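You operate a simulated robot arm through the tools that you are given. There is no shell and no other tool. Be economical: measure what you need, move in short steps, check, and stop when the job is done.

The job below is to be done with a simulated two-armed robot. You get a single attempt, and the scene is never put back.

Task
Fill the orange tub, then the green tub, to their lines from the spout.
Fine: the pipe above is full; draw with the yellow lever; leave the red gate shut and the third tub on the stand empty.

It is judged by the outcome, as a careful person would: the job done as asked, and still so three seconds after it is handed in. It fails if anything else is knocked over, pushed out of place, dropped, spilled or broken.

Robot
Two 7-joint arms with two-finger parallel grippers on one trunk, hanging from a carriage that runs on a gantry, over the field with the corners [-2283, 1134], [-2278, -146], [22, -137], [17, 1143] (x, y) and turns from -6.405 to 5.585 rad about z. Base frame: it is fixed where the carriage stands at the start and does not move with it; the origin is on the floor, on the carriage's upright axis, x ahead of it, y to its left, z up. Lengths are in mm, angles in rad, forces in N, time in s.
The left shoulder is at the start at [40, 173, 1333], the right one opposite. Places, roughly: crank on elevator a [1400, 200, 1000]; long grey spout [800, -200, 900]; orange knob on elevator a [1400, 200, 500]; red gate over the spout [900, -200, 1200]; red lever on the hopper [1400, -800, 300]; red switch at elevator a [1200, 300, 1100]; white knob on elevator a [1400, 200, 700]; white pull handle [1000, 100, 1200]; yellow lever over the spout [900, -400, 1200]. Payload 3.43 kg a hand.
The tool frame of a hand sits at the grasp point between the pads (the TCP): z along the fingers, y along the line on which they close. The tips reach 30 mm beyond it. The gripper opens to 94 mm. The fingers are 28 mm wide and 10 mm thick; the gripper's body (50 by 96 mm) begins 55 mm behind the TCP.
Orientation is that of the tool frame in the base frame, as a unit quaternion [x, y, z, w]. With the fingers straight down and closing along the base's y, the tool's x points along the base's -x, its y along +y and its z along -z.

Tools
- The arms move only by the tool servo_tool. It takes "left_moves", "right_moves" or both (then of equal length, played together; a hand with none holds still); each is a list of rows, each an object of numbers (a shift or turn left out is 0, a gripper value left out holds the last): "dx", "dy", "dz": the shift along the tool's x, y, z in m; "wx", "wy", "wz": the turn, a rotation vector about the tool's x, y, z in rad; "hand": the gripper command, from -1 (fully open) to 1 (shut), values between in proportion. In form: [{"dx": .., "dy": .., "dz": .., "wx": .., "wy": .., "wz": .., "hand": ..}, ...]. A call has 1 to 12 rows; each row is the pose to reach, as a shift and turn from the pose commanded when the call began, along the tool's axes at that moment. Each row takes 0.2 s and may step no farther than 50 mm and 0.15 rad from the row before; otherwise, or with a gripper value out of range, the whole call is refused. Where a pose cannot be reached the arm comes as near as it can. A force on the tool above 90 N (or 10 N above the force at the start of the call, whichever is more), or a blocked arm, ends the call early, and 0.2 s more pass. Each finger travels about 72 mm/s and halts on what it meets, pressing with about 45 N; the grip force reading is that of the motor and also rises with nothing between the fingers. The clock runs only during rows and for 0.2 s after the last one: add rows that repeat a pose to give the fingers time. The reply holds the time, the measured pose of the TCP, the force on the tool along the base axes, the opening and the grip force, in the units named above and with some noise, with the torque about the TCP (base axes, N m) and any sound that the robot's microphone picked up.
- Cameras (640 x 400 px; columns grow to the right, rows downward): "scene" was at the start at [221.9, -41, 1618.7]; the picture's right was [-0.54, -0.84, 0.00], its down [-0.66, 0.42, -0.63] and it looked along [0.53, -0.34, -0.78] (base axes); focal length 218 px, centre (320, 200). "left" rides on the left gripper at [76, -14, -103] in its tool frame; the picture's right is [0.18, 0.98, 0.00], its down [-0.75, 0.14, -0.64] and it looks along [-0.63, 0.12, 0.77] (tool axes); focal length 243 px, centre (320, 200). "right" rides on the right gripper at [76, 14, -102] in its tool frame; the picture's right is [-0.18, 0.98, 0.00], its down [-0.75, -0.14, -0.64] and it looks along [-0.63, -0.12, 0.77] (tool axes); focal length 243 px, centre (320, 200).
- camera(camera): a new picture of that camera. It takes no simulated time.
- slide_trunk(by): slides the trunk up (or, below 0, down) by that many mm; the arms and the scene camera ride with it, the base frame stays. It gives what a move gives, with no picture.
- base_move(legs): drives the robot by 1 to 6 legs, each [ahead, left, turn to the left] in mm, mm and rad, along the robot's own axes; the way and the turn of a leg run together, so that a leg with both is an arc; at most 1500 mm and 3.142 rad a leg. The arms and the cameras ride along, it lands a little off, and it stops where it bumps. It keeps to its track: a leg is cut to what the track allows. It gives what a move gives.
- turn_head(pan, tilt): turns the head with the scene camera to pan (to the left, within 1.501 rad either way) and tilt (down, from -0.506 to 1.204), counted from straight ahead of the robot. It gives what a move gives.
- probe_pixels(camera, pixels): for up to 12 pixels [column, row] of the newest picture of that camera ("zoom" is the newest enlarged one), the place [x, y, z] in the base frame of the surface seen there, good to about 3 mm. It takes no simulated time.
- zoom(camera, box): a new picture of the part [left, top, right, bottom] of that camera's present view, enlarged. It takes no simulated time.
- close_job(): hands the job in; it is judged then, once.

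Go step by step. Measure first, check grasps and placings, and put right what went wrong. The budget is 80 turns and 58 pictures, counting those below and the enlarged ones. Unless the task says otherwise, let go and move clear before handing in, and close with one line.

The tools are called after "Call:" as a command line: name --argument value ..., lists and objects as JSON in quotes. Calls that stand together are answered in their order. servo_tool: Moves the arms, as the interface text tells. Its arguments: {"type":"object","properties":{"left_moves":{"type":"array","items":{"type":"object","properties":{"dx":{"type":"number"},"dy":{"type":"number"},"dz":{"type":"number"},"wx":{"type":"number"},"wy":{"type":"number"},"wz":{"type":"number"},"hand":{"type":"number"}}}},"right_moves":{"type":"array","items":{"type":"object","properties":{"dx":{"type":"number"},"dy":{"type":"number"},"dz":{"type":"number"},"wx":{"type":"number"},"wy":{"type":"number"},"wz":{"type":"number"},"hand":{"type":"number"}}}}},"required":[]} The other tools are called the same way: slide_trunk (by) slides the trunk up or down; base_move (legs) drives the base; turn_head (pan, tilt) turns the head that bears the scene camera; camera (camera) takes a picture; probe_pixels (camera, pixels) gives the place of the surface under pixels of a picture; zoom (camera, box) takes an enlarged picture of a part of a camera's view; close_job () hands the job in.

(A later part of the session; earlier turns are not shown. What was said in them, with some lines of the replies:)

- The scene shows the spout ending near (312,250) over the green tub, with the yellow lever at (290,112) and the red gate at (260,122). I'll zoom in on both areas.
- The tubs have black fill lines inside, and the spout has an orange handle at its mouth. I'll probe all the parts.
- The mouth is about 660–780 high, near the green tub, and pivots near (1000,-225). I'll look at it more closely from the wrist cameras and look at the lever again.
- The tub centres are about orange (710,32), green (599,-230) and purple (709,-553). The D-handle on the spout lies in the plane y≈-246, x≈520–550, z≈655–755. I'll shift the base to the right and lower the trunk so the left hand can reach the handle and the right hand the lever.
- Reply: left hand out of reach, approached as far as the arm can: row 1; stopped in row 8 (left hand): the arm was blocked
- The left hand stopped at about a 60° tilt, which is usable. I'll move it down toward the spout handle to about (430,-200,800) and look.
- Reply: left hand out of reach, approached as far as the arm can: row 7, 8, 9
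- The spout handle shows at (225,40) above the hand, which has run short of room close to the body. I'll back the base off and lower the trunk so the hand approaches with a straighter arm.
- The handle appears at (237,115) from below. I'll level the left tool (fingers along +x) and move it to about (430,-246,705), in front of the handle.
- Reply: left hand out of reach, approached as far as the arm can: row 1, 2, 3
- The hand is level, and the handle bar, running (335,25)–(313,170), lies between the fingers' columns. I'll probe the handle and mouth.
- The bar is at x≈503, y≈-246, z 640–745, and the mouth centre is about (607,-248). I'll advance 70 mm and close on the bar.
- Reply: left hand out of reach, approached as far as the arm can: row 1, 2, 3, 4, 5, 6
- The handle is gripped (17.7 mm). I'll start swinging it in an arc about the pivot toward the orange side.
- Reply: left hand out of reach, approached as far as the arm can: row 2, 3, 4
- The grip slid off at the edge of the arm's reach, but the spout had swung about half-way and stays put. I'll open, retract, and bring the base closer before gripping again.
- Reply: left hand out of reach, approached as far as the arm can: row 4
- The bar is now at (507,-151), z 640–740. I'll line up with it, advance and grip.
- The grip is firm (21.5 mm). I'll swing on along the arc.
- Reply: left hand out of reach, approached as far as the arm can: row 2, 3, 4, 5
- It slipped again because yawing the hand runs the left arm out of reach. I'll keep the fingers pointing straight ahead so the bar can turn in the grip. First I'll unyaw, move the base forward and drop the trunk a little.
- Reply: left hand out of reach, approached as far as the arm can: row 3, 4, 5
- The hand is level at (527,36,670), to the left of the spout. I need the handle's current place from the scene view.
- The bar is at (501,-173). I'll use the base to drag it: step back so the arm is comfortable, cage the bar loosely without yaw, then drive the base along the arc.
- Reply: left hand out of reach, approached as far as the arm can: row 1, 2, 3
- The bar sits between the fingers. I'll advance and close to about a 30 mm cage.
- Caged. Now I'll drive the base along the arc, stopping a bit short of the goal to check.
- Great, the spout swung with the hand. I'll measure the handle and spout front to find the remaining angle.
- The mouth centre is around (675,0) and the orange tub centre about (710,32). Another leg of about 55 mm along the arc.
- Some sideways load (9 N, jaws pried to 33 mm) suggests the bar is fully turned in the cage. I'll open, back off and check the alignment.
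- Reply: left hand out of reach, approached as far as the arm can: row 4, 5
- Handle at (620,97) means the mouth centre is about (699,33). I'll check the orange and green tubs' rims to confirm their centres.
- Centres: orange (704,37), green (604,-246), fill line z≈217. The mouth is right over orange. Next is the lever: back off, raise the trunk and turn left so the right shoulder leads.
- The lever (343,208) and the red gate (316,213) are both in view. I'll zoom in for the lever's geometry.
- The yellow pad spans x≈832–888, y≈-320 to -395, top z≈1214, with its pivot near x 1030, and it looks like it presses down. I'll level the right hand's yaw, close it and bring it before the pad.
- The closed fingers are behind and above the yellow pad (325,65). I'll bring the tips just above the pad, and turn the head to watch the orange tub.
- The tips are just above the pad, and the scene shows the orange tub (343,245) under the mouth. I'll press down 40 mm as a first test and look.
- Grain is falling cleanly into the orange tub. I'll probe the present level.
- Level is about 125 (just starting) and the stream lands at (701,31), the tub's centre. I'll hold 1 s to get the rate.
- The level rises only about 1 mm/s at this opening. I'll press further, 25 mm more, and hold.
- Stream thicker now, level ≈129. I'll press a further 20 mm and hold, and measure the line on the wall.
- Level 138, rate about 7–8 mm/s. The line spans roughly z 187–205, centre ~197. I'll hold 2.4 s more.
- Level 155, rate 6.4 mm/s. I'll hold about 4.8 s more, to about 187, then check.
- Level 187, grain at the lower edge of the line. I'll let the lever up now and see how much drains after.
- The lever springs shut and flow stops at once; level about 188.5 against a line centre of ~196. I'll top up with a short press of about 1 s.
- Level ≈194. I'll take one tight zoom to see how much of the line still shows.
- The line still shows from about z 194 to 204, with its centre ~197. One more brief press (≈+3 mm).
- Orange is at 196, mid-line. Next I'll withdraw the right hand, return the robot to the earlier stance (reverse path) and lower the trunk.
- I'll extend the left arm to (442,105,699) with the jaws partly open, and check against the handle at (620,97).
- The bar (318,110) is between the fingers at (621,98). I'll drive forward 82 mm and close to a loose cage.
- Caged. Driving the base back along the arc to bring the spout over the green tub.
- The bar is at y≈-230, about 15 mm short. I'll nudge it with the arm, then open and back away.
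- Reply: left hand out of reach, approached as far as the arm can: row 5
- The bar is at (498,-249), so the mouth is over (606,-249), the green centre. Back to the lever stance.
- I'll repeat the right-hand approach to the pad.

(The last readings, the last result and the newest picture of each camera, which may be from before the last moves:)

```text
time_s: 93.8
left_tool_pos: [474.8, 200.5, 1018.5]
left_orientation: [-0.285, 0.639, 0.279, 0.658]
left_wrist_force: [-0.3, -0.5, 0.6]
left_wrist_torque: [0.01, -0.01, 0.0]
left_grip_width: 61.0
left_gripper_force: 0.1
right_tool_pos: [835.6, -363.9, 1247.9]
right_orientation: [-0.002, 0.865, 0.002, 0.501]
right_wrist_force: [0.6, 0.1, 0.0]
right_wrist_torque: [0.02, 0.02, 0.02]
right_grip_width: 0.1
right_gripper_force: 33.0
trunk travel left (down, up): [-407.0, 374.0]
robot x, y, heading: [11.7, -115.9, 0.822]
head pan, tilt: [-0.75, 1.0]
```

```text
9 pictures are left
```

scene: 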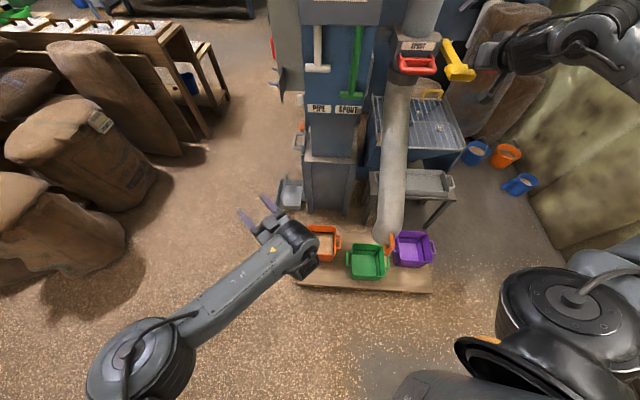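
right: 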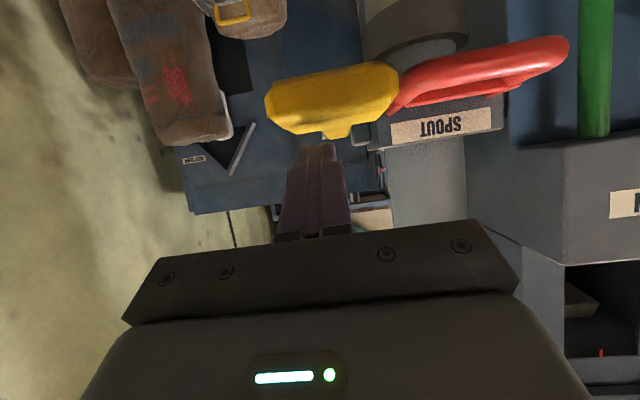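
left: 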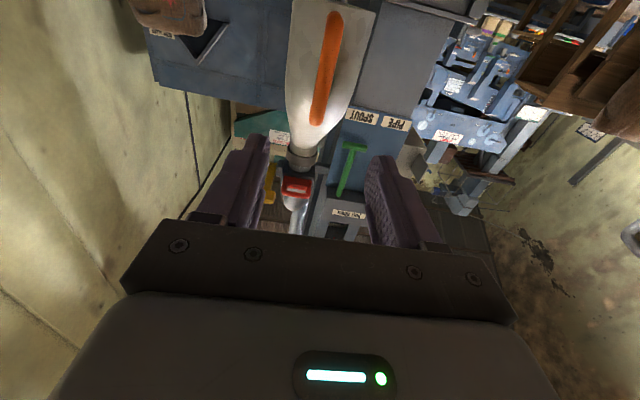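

In position. A light press first to confirm the stream falls in the green tub.

Call:
servo_tool --right_moves '[{"dx": 0.0173, "dz": 0.01}, {"dx": 0.0346, "dz": 0.02}, {"dx": 0.0346, "dz": 0.02}]'

Call:
zoom --camera "scene" --box '[320, 215, 420, 285]'

```text
time_s: 94.5
left_tool_pos: [472.6, 198.8, 1017.2]
left_orientation: [-0.285, 0.638, 0.278, 0.659]
left_wrist_force: [0.5, -0.2, -0.7]
left_wrist_torque: [0.0, 0.02, 0.03]
left_grip_width: 61.0
left_gripper_force: 0.2
right_tool_pos: [832.7, -364.3, 1207.4]
right_orientation: [0.0, 0.866, 0.0, 0.5]
right_wrist_force: [0.1, -0.4, 1.8]
right_wrist_torque: [0.01, 0.02, -0.02]
right_grip_width: 0.0
right_gripper_force: 33.2
trunk travel left (down, up): [-407.0, 374.0]
robot x, y, heading: [8.7, -114.7, 0.817]
head pan, tilt: [-0.75, 1.0]
```

```text
5.71 times, centred on (370, 250) of scene
```

zoom: 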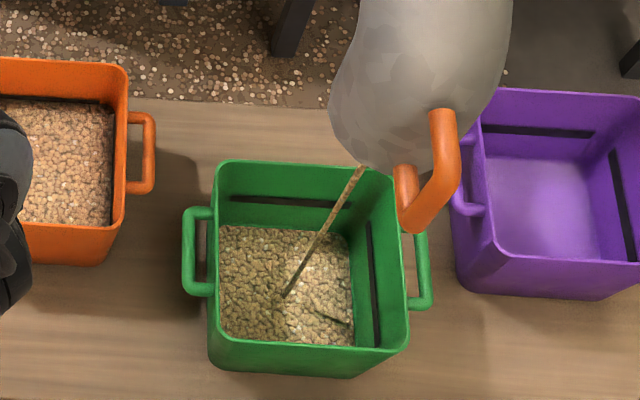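

The stream lands centrally in the green tub. I'll measure its line, then press fully and hold about 5 s.

Call:
probe_pixels --camera "zoom" --pixels '[[260, 196], [260, 201], [260, 206], [320, 200], [320, 205], [320, 210], [373, 260], [260, 280], [320, 300]]'

Call:
servo_tool --right_moves '[{"dx": 0.0185, "dz": 0.0107}, {"dx": 0.037, "dz": 0.0213}, {"dx": 0.037, "dz": 0.0213}, {"dx": 0.037, "dz": 0.0213}, {"dx": 0.037, "dz": 0.0213}, {"dx": 0.037, "dz": 0.0213}, {"dx": 0.037, "dz": 0.0213}, {"dx": 0.037, "dz": 0.0213}, {"dx": 0.037, "dz": 0.0213}, {"dx": 0.037, "dz": 0.0213}, {"dx": 0.037, "dz": 0.0213}, {"dx": 0.037, "dz": 0.0213}]'

Call:
servo_tool --right_moves '[{"dz": 0}, {"dz": 0}, {"dz": 0}, {"dz": 0}, {"dz": 0}, {"dz": 0}, {"dz": 0}, {"dz": 0}, {"dz": 0}, {"dz": 0}, {"dz": 0}, {"dz": 0}]'

Call:
zoom --camera "scene" --box '[320, 215, 420, 285]'

Call:
probe_pixels --camera "zoom" --pixels '[[240, 250], [250, 300], [330, 320], [340, 260], [270, 240], [300, 320]]'

```text
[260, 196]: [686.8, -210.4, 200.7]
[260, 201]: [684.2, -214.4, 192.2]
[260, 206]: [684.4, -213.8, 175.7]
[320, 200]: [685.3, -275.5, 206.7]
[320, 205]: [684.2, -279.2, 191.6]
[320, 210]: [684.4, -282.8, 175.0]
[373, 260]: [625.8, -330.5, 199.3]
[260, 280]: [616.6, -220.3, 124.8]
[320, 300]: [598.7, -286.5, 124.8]
```

```text
time_s: 97.2
left_tool_pos: [472.8, 199.0, 1018.8]
left_orientation: [-0.285, 0.639, 0.278, 0.659]
left_wrist_force: [-0.1, -0.3, 0.2]
left_wrist_torque: [0.04, -0.01, 0.02]
left_grip_width: 61.1
left_gripper_force: 0.0
right_tool_pos: [833.4, -364.2, 1165.4]
right_orientation: [0.0, 0.866, 0.0, 0.501]
right_wrist_force: [-0.4, -0.5, 1.3]
right_wrist_torque: [-0.01, -0.04, -0.01]
right_grip_width: 0.0
right_gripper_force: 32.8
trunk travel left (down, up): [-407.0, 374.0]
robot x, y, heading: [15.9, -118.8, 0.823]
head pan, tilt: [-0.75, 1.0]
```

```text
time_s: 99.8
left_tool_pos: [473.8, 200.5, 1017.9]
left_orientation: [-0.285, 0.638, 0.279, 0.658]
left_wrist_force: [-0.1, 0.7, -0.4]
left_wrist_torque: [0.02, 0.02, 0.0]
left_grip_width: 61.1
left_gripper_force: 0.1
right_tool_pos: [832.5, -362.8, 1164.4]
right_orientation: [-0.001, 0.866, 0.001, 0.5]
right_wrist_force: [-0.8, -0.7, 3.2]
right_wrist_torque: [0.0, -0.03, 0.02]
right_grip_width: 0.0
right_gripper_force: 33.2
trunk travel left (down, up): [-407.0, 374.0]
robot x, y, heading: [13.5, -115.1, 0.819]
head pan, tilt: [-0.75, 1.0]
```

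```text
5.71 times, centred on (370, 250) of scene
```

zoom: 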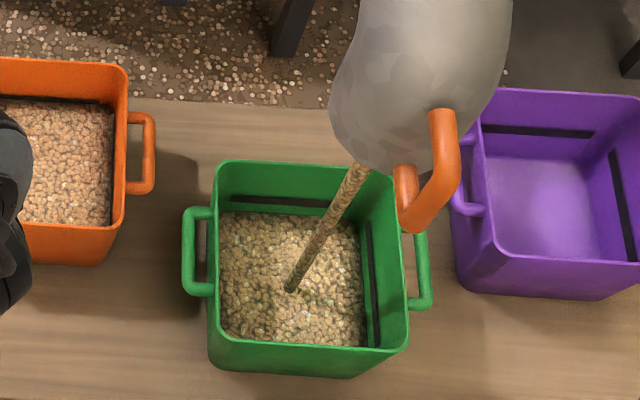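

```text
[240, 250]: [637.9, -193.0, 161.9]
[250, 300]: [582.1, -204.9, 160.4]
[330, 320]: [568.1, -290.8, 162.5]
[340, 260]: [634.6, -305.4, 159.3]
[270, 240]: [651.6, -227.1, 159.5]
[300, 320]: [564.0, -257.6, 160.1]
```

Green at 160, about 6.8 mm/s. I'll hold 4.2 s more, then release in the same go (target ≈190) and check.

Call:
servo_tool --right_moves '[{"dz": 0}, {"dz": 0}, {"dz": 0}, {"dz": 0}, {"dz": 0}, {"dz": 0}, {"dz": 0}, {"dz": 0}, {"dz": 0}, {"dz": 0}, {"dz": 0}, {"dz": 0}]'

Call:
servo_tool --right_moves '[{"dz": 0}, {"dz": 0}, {"dz": 0}, {"dz": 0}, {"dz": 0}, {"dz": 0}, {"dx": -0.039, "dz": -0.0225}, {"dx": -0.078, "dz": -0.045}, {"dx": -0.078, "dz": -0.045}, {"dx": -0.078, "dz": -0.045}]'

Call:
zoom --camera "scene" --box '[350, 238, 400, 270]'

Call:
probe_pixels --camera "zoom" --pixels '[[120, 200], [200, 200], [300, 200], [150, 300], [250, 300], [320, 300]]'

```text
time_s: 102.3
left_tool_pos: [472.9, 199.6, 1017.9]
left_orientation: [-0.284, 0.639, 0.277, 0.659]
left_wrist_force: [0.0, 0.4, -0.4]
left_wrist_torque: [0.02, -0.02, 0.0]
left_grip_width: 61.1
left_gripper_force: 0.1
right_tool_pos: [832.6, -362.2, 1165.3]
right_orientation: [-0.001, 0.865, 0.0, 0.502]
right_wrist_force: [-0.3, -0.5, 1.8]
right_wrist_torque: [-0.02, -0.03, 0.01]
right_grip_width: 0.2
right_gripper_force: 32.8
trunk travel left (down, up): [-407.0, 374.0]
robot x, y, heading: [10.4, -114.2, 0.823]
head pan, tilt: [-0.75, 1.0]
```

```text
time_s: 104.5
left_tool_pos: [474.7, 199.5, 1018.4]
left_orientation: [-0.285, 0.638, 0.278, 0.659]
left_wrist_force: [0.3, 0.2, 0.3]
left_wrist_torque: [-0.03, -0.02, 0.02]
left_grip_width: 60.8
left_gripper_force: 0.1
right_tool_pos: [831.0, -363.1, 1253.7]
right_orientation: [0.0, 0.866, 0.0, 0.5]
right_wrist_force: [-0.3, 0.4, 0.0]
right_wrist_torque: [0.01, -0.02, -0.01]
right_grip_width: 0.1
right_gripper_force: 32.7
trunk travel left (down, up): [-407.0, 374.0]
robot x, y, heading: [13.9, -118.6, 0.821]
head pan, tilt: [-0.75, 1.0]
```

```text
12.50 times, centred on (375, 254) of scene
```

zoom: 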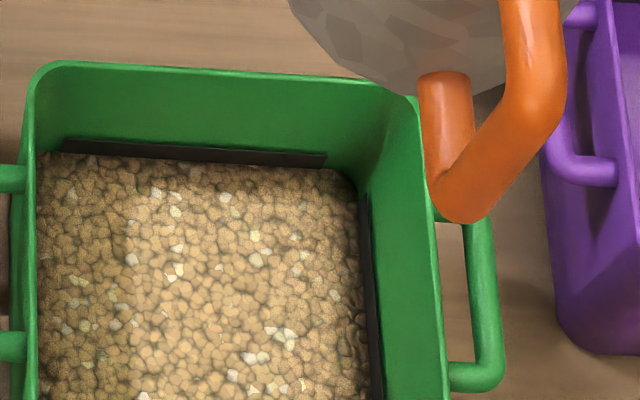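

```text
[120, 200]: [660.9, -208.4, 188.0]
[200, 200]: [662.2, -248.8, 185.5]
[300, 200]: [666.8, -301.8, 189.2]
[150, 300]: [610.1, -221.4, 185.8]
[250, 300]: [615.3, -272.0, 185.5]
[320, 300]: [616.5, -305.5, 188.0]
```

Level ≈187. A top-up press with 6 hold rows should add about 9 mm.

Call:
servo_tool --right_moves '[{"dx": 0.039, "dz": 0.0225}, {"dx": 0.078, "dz": 0.045}, {"dx": 0.078, "dz": 0.045}, {"dx": 0.078, "dz": 0.045}, {"dx": 0.078, "dz": 0.045}, {"dx": 0.078, "dz": 0.045}, {"dx": 0.078, "dz": 0.045}, {"dx": 0.039, "dz": 0.0225}, {"dx": 0.0, "dz": 0.0}, {"dx": 0.0, "dz": 0.0}]'

Call:
zoom --camera "scene" --box '[350, 238, 400, 270]'

Call:
probe_pixels --camera "zoom" --pixels '[[120, 200], [200, 200], [300, 200], [150, 300], [250, 300], [320, 300]]'

```text
time_s: 106.8
left_tool_pos: [473.4, 199.7, 1018.0]
left_orientation: [-0.284, 0.638, 0.278, 0.659]
left_wrist_force: [-0.2, 0.9, -0.9]
left_wrist_torque: [0.03, -0.01, 0.0]
left_grip_width: 61.2
left_gripper_force: 0.0
right_tool_pos: [831.8, -362.3, 1254.9]
right_orientation: [-0.001, 0.866, 0.001, 0.499]
right_wrist_force: [-0.6, -0.6, 0.0]
right_wrist_torque: [0.01, 0.02, 0.0]
right_grip_width: 0.0
right_gripper_force: 33.0
trunk travel left (down, up): [-407.0, 374.0]
robot x, y, heading: [9.6, -118.9, 0.821]
head pan, tilt: [-0.75, 1.0]
```

```text
12.50 times, centred on (375, 254) of scene
```

zoom: 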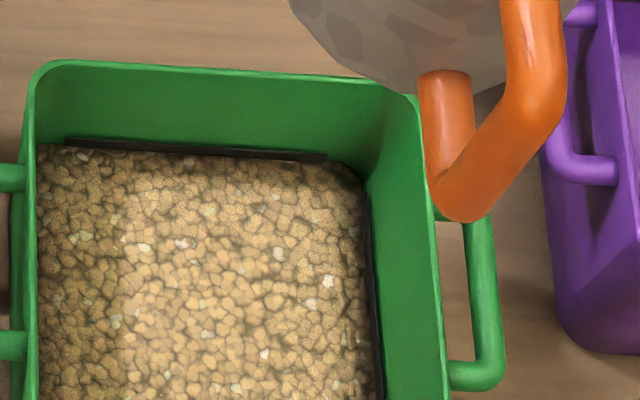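

```text
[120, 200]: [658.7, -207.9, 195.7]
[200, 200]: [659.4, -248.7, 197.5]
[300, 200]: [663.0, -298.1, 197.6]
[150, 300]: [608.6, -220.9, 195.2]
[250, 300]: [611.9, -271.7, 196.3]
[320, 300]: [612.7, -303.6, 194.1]
```

Green is at 196, mid-line like orange. I'll withdraw the right hand and take a last overall look.

Call:
servo_tool --right_moves '[{"dz": -0.045}, {"dz": -0.09}, {"dz": -0.13}, {"dz": -0.17}]'

Call:
camera --camera "scene"

Call:
zoom --camera "scene" --box '[280, 200, 460, 312]'

```text
time_s: 107.8
left_tool_pos: [473.1, 199.3, 1017.9]
left_orientation: [-0.285, 0.639, 0.278, 0.658]
left_wrist_force: [0.3, 0.0, 0.6]
left_wrist_torque: [0.03, 0.0, -0.04]
left_grip_width: 61.1
left_gripper_force: 0.1
right_tool_pos: [682.9, -363.6, 1339.2]
right_orientation: [-0.001, 0.866, 0.001, 0.5]
right_wrist_force: [-0.3, 0.9, -0.1]
right_wrist_torque: [-0.02, -0.02, 0.03]
right_grip_width: 0.0
right_gripper_force: 33.2
trunk travel left (down, up): [-407.0, 374.0]
robot x, y, heading: [10.4, -117.6, 0.818]
head pan, tilt: [-0.75, 1.0]
```

```text
4 pictures are left
```

scene: 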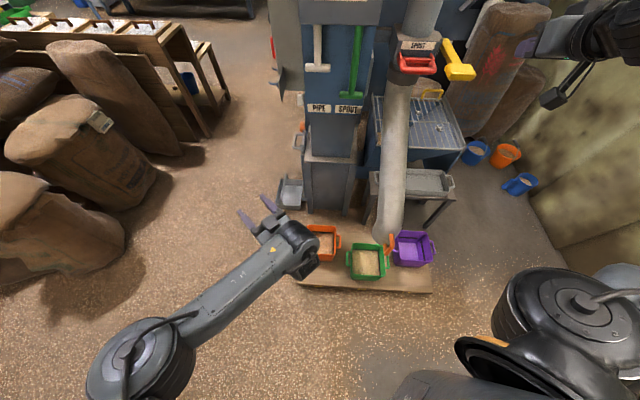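

```text
3.56 times, centred on (370, 256) of scene
```

zoom: 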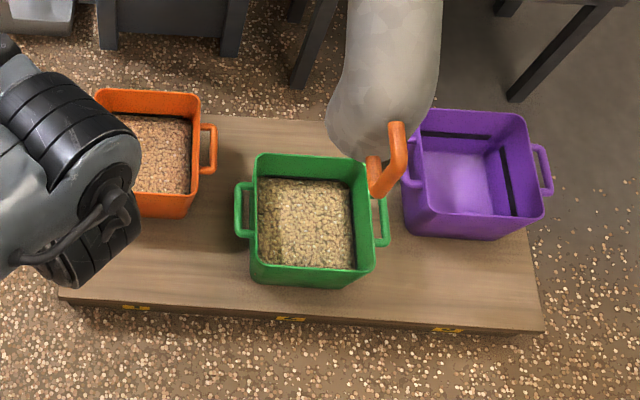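

Both tubs are filled to mid-line, the purple tub is empty, the lever is up, the red gate is shut, no flow is visible and both hands are clear. Handing in.

Call:
close_job

```text
The job is handed in.
```

I filled the orange tub and then the green tub to their lines with the yellow lever. The grain in each measured about z 196 mm, against a line centre of about 197. The red gate stayed shut, the purple tub is empty, and I saw no spills and nothing out of place.
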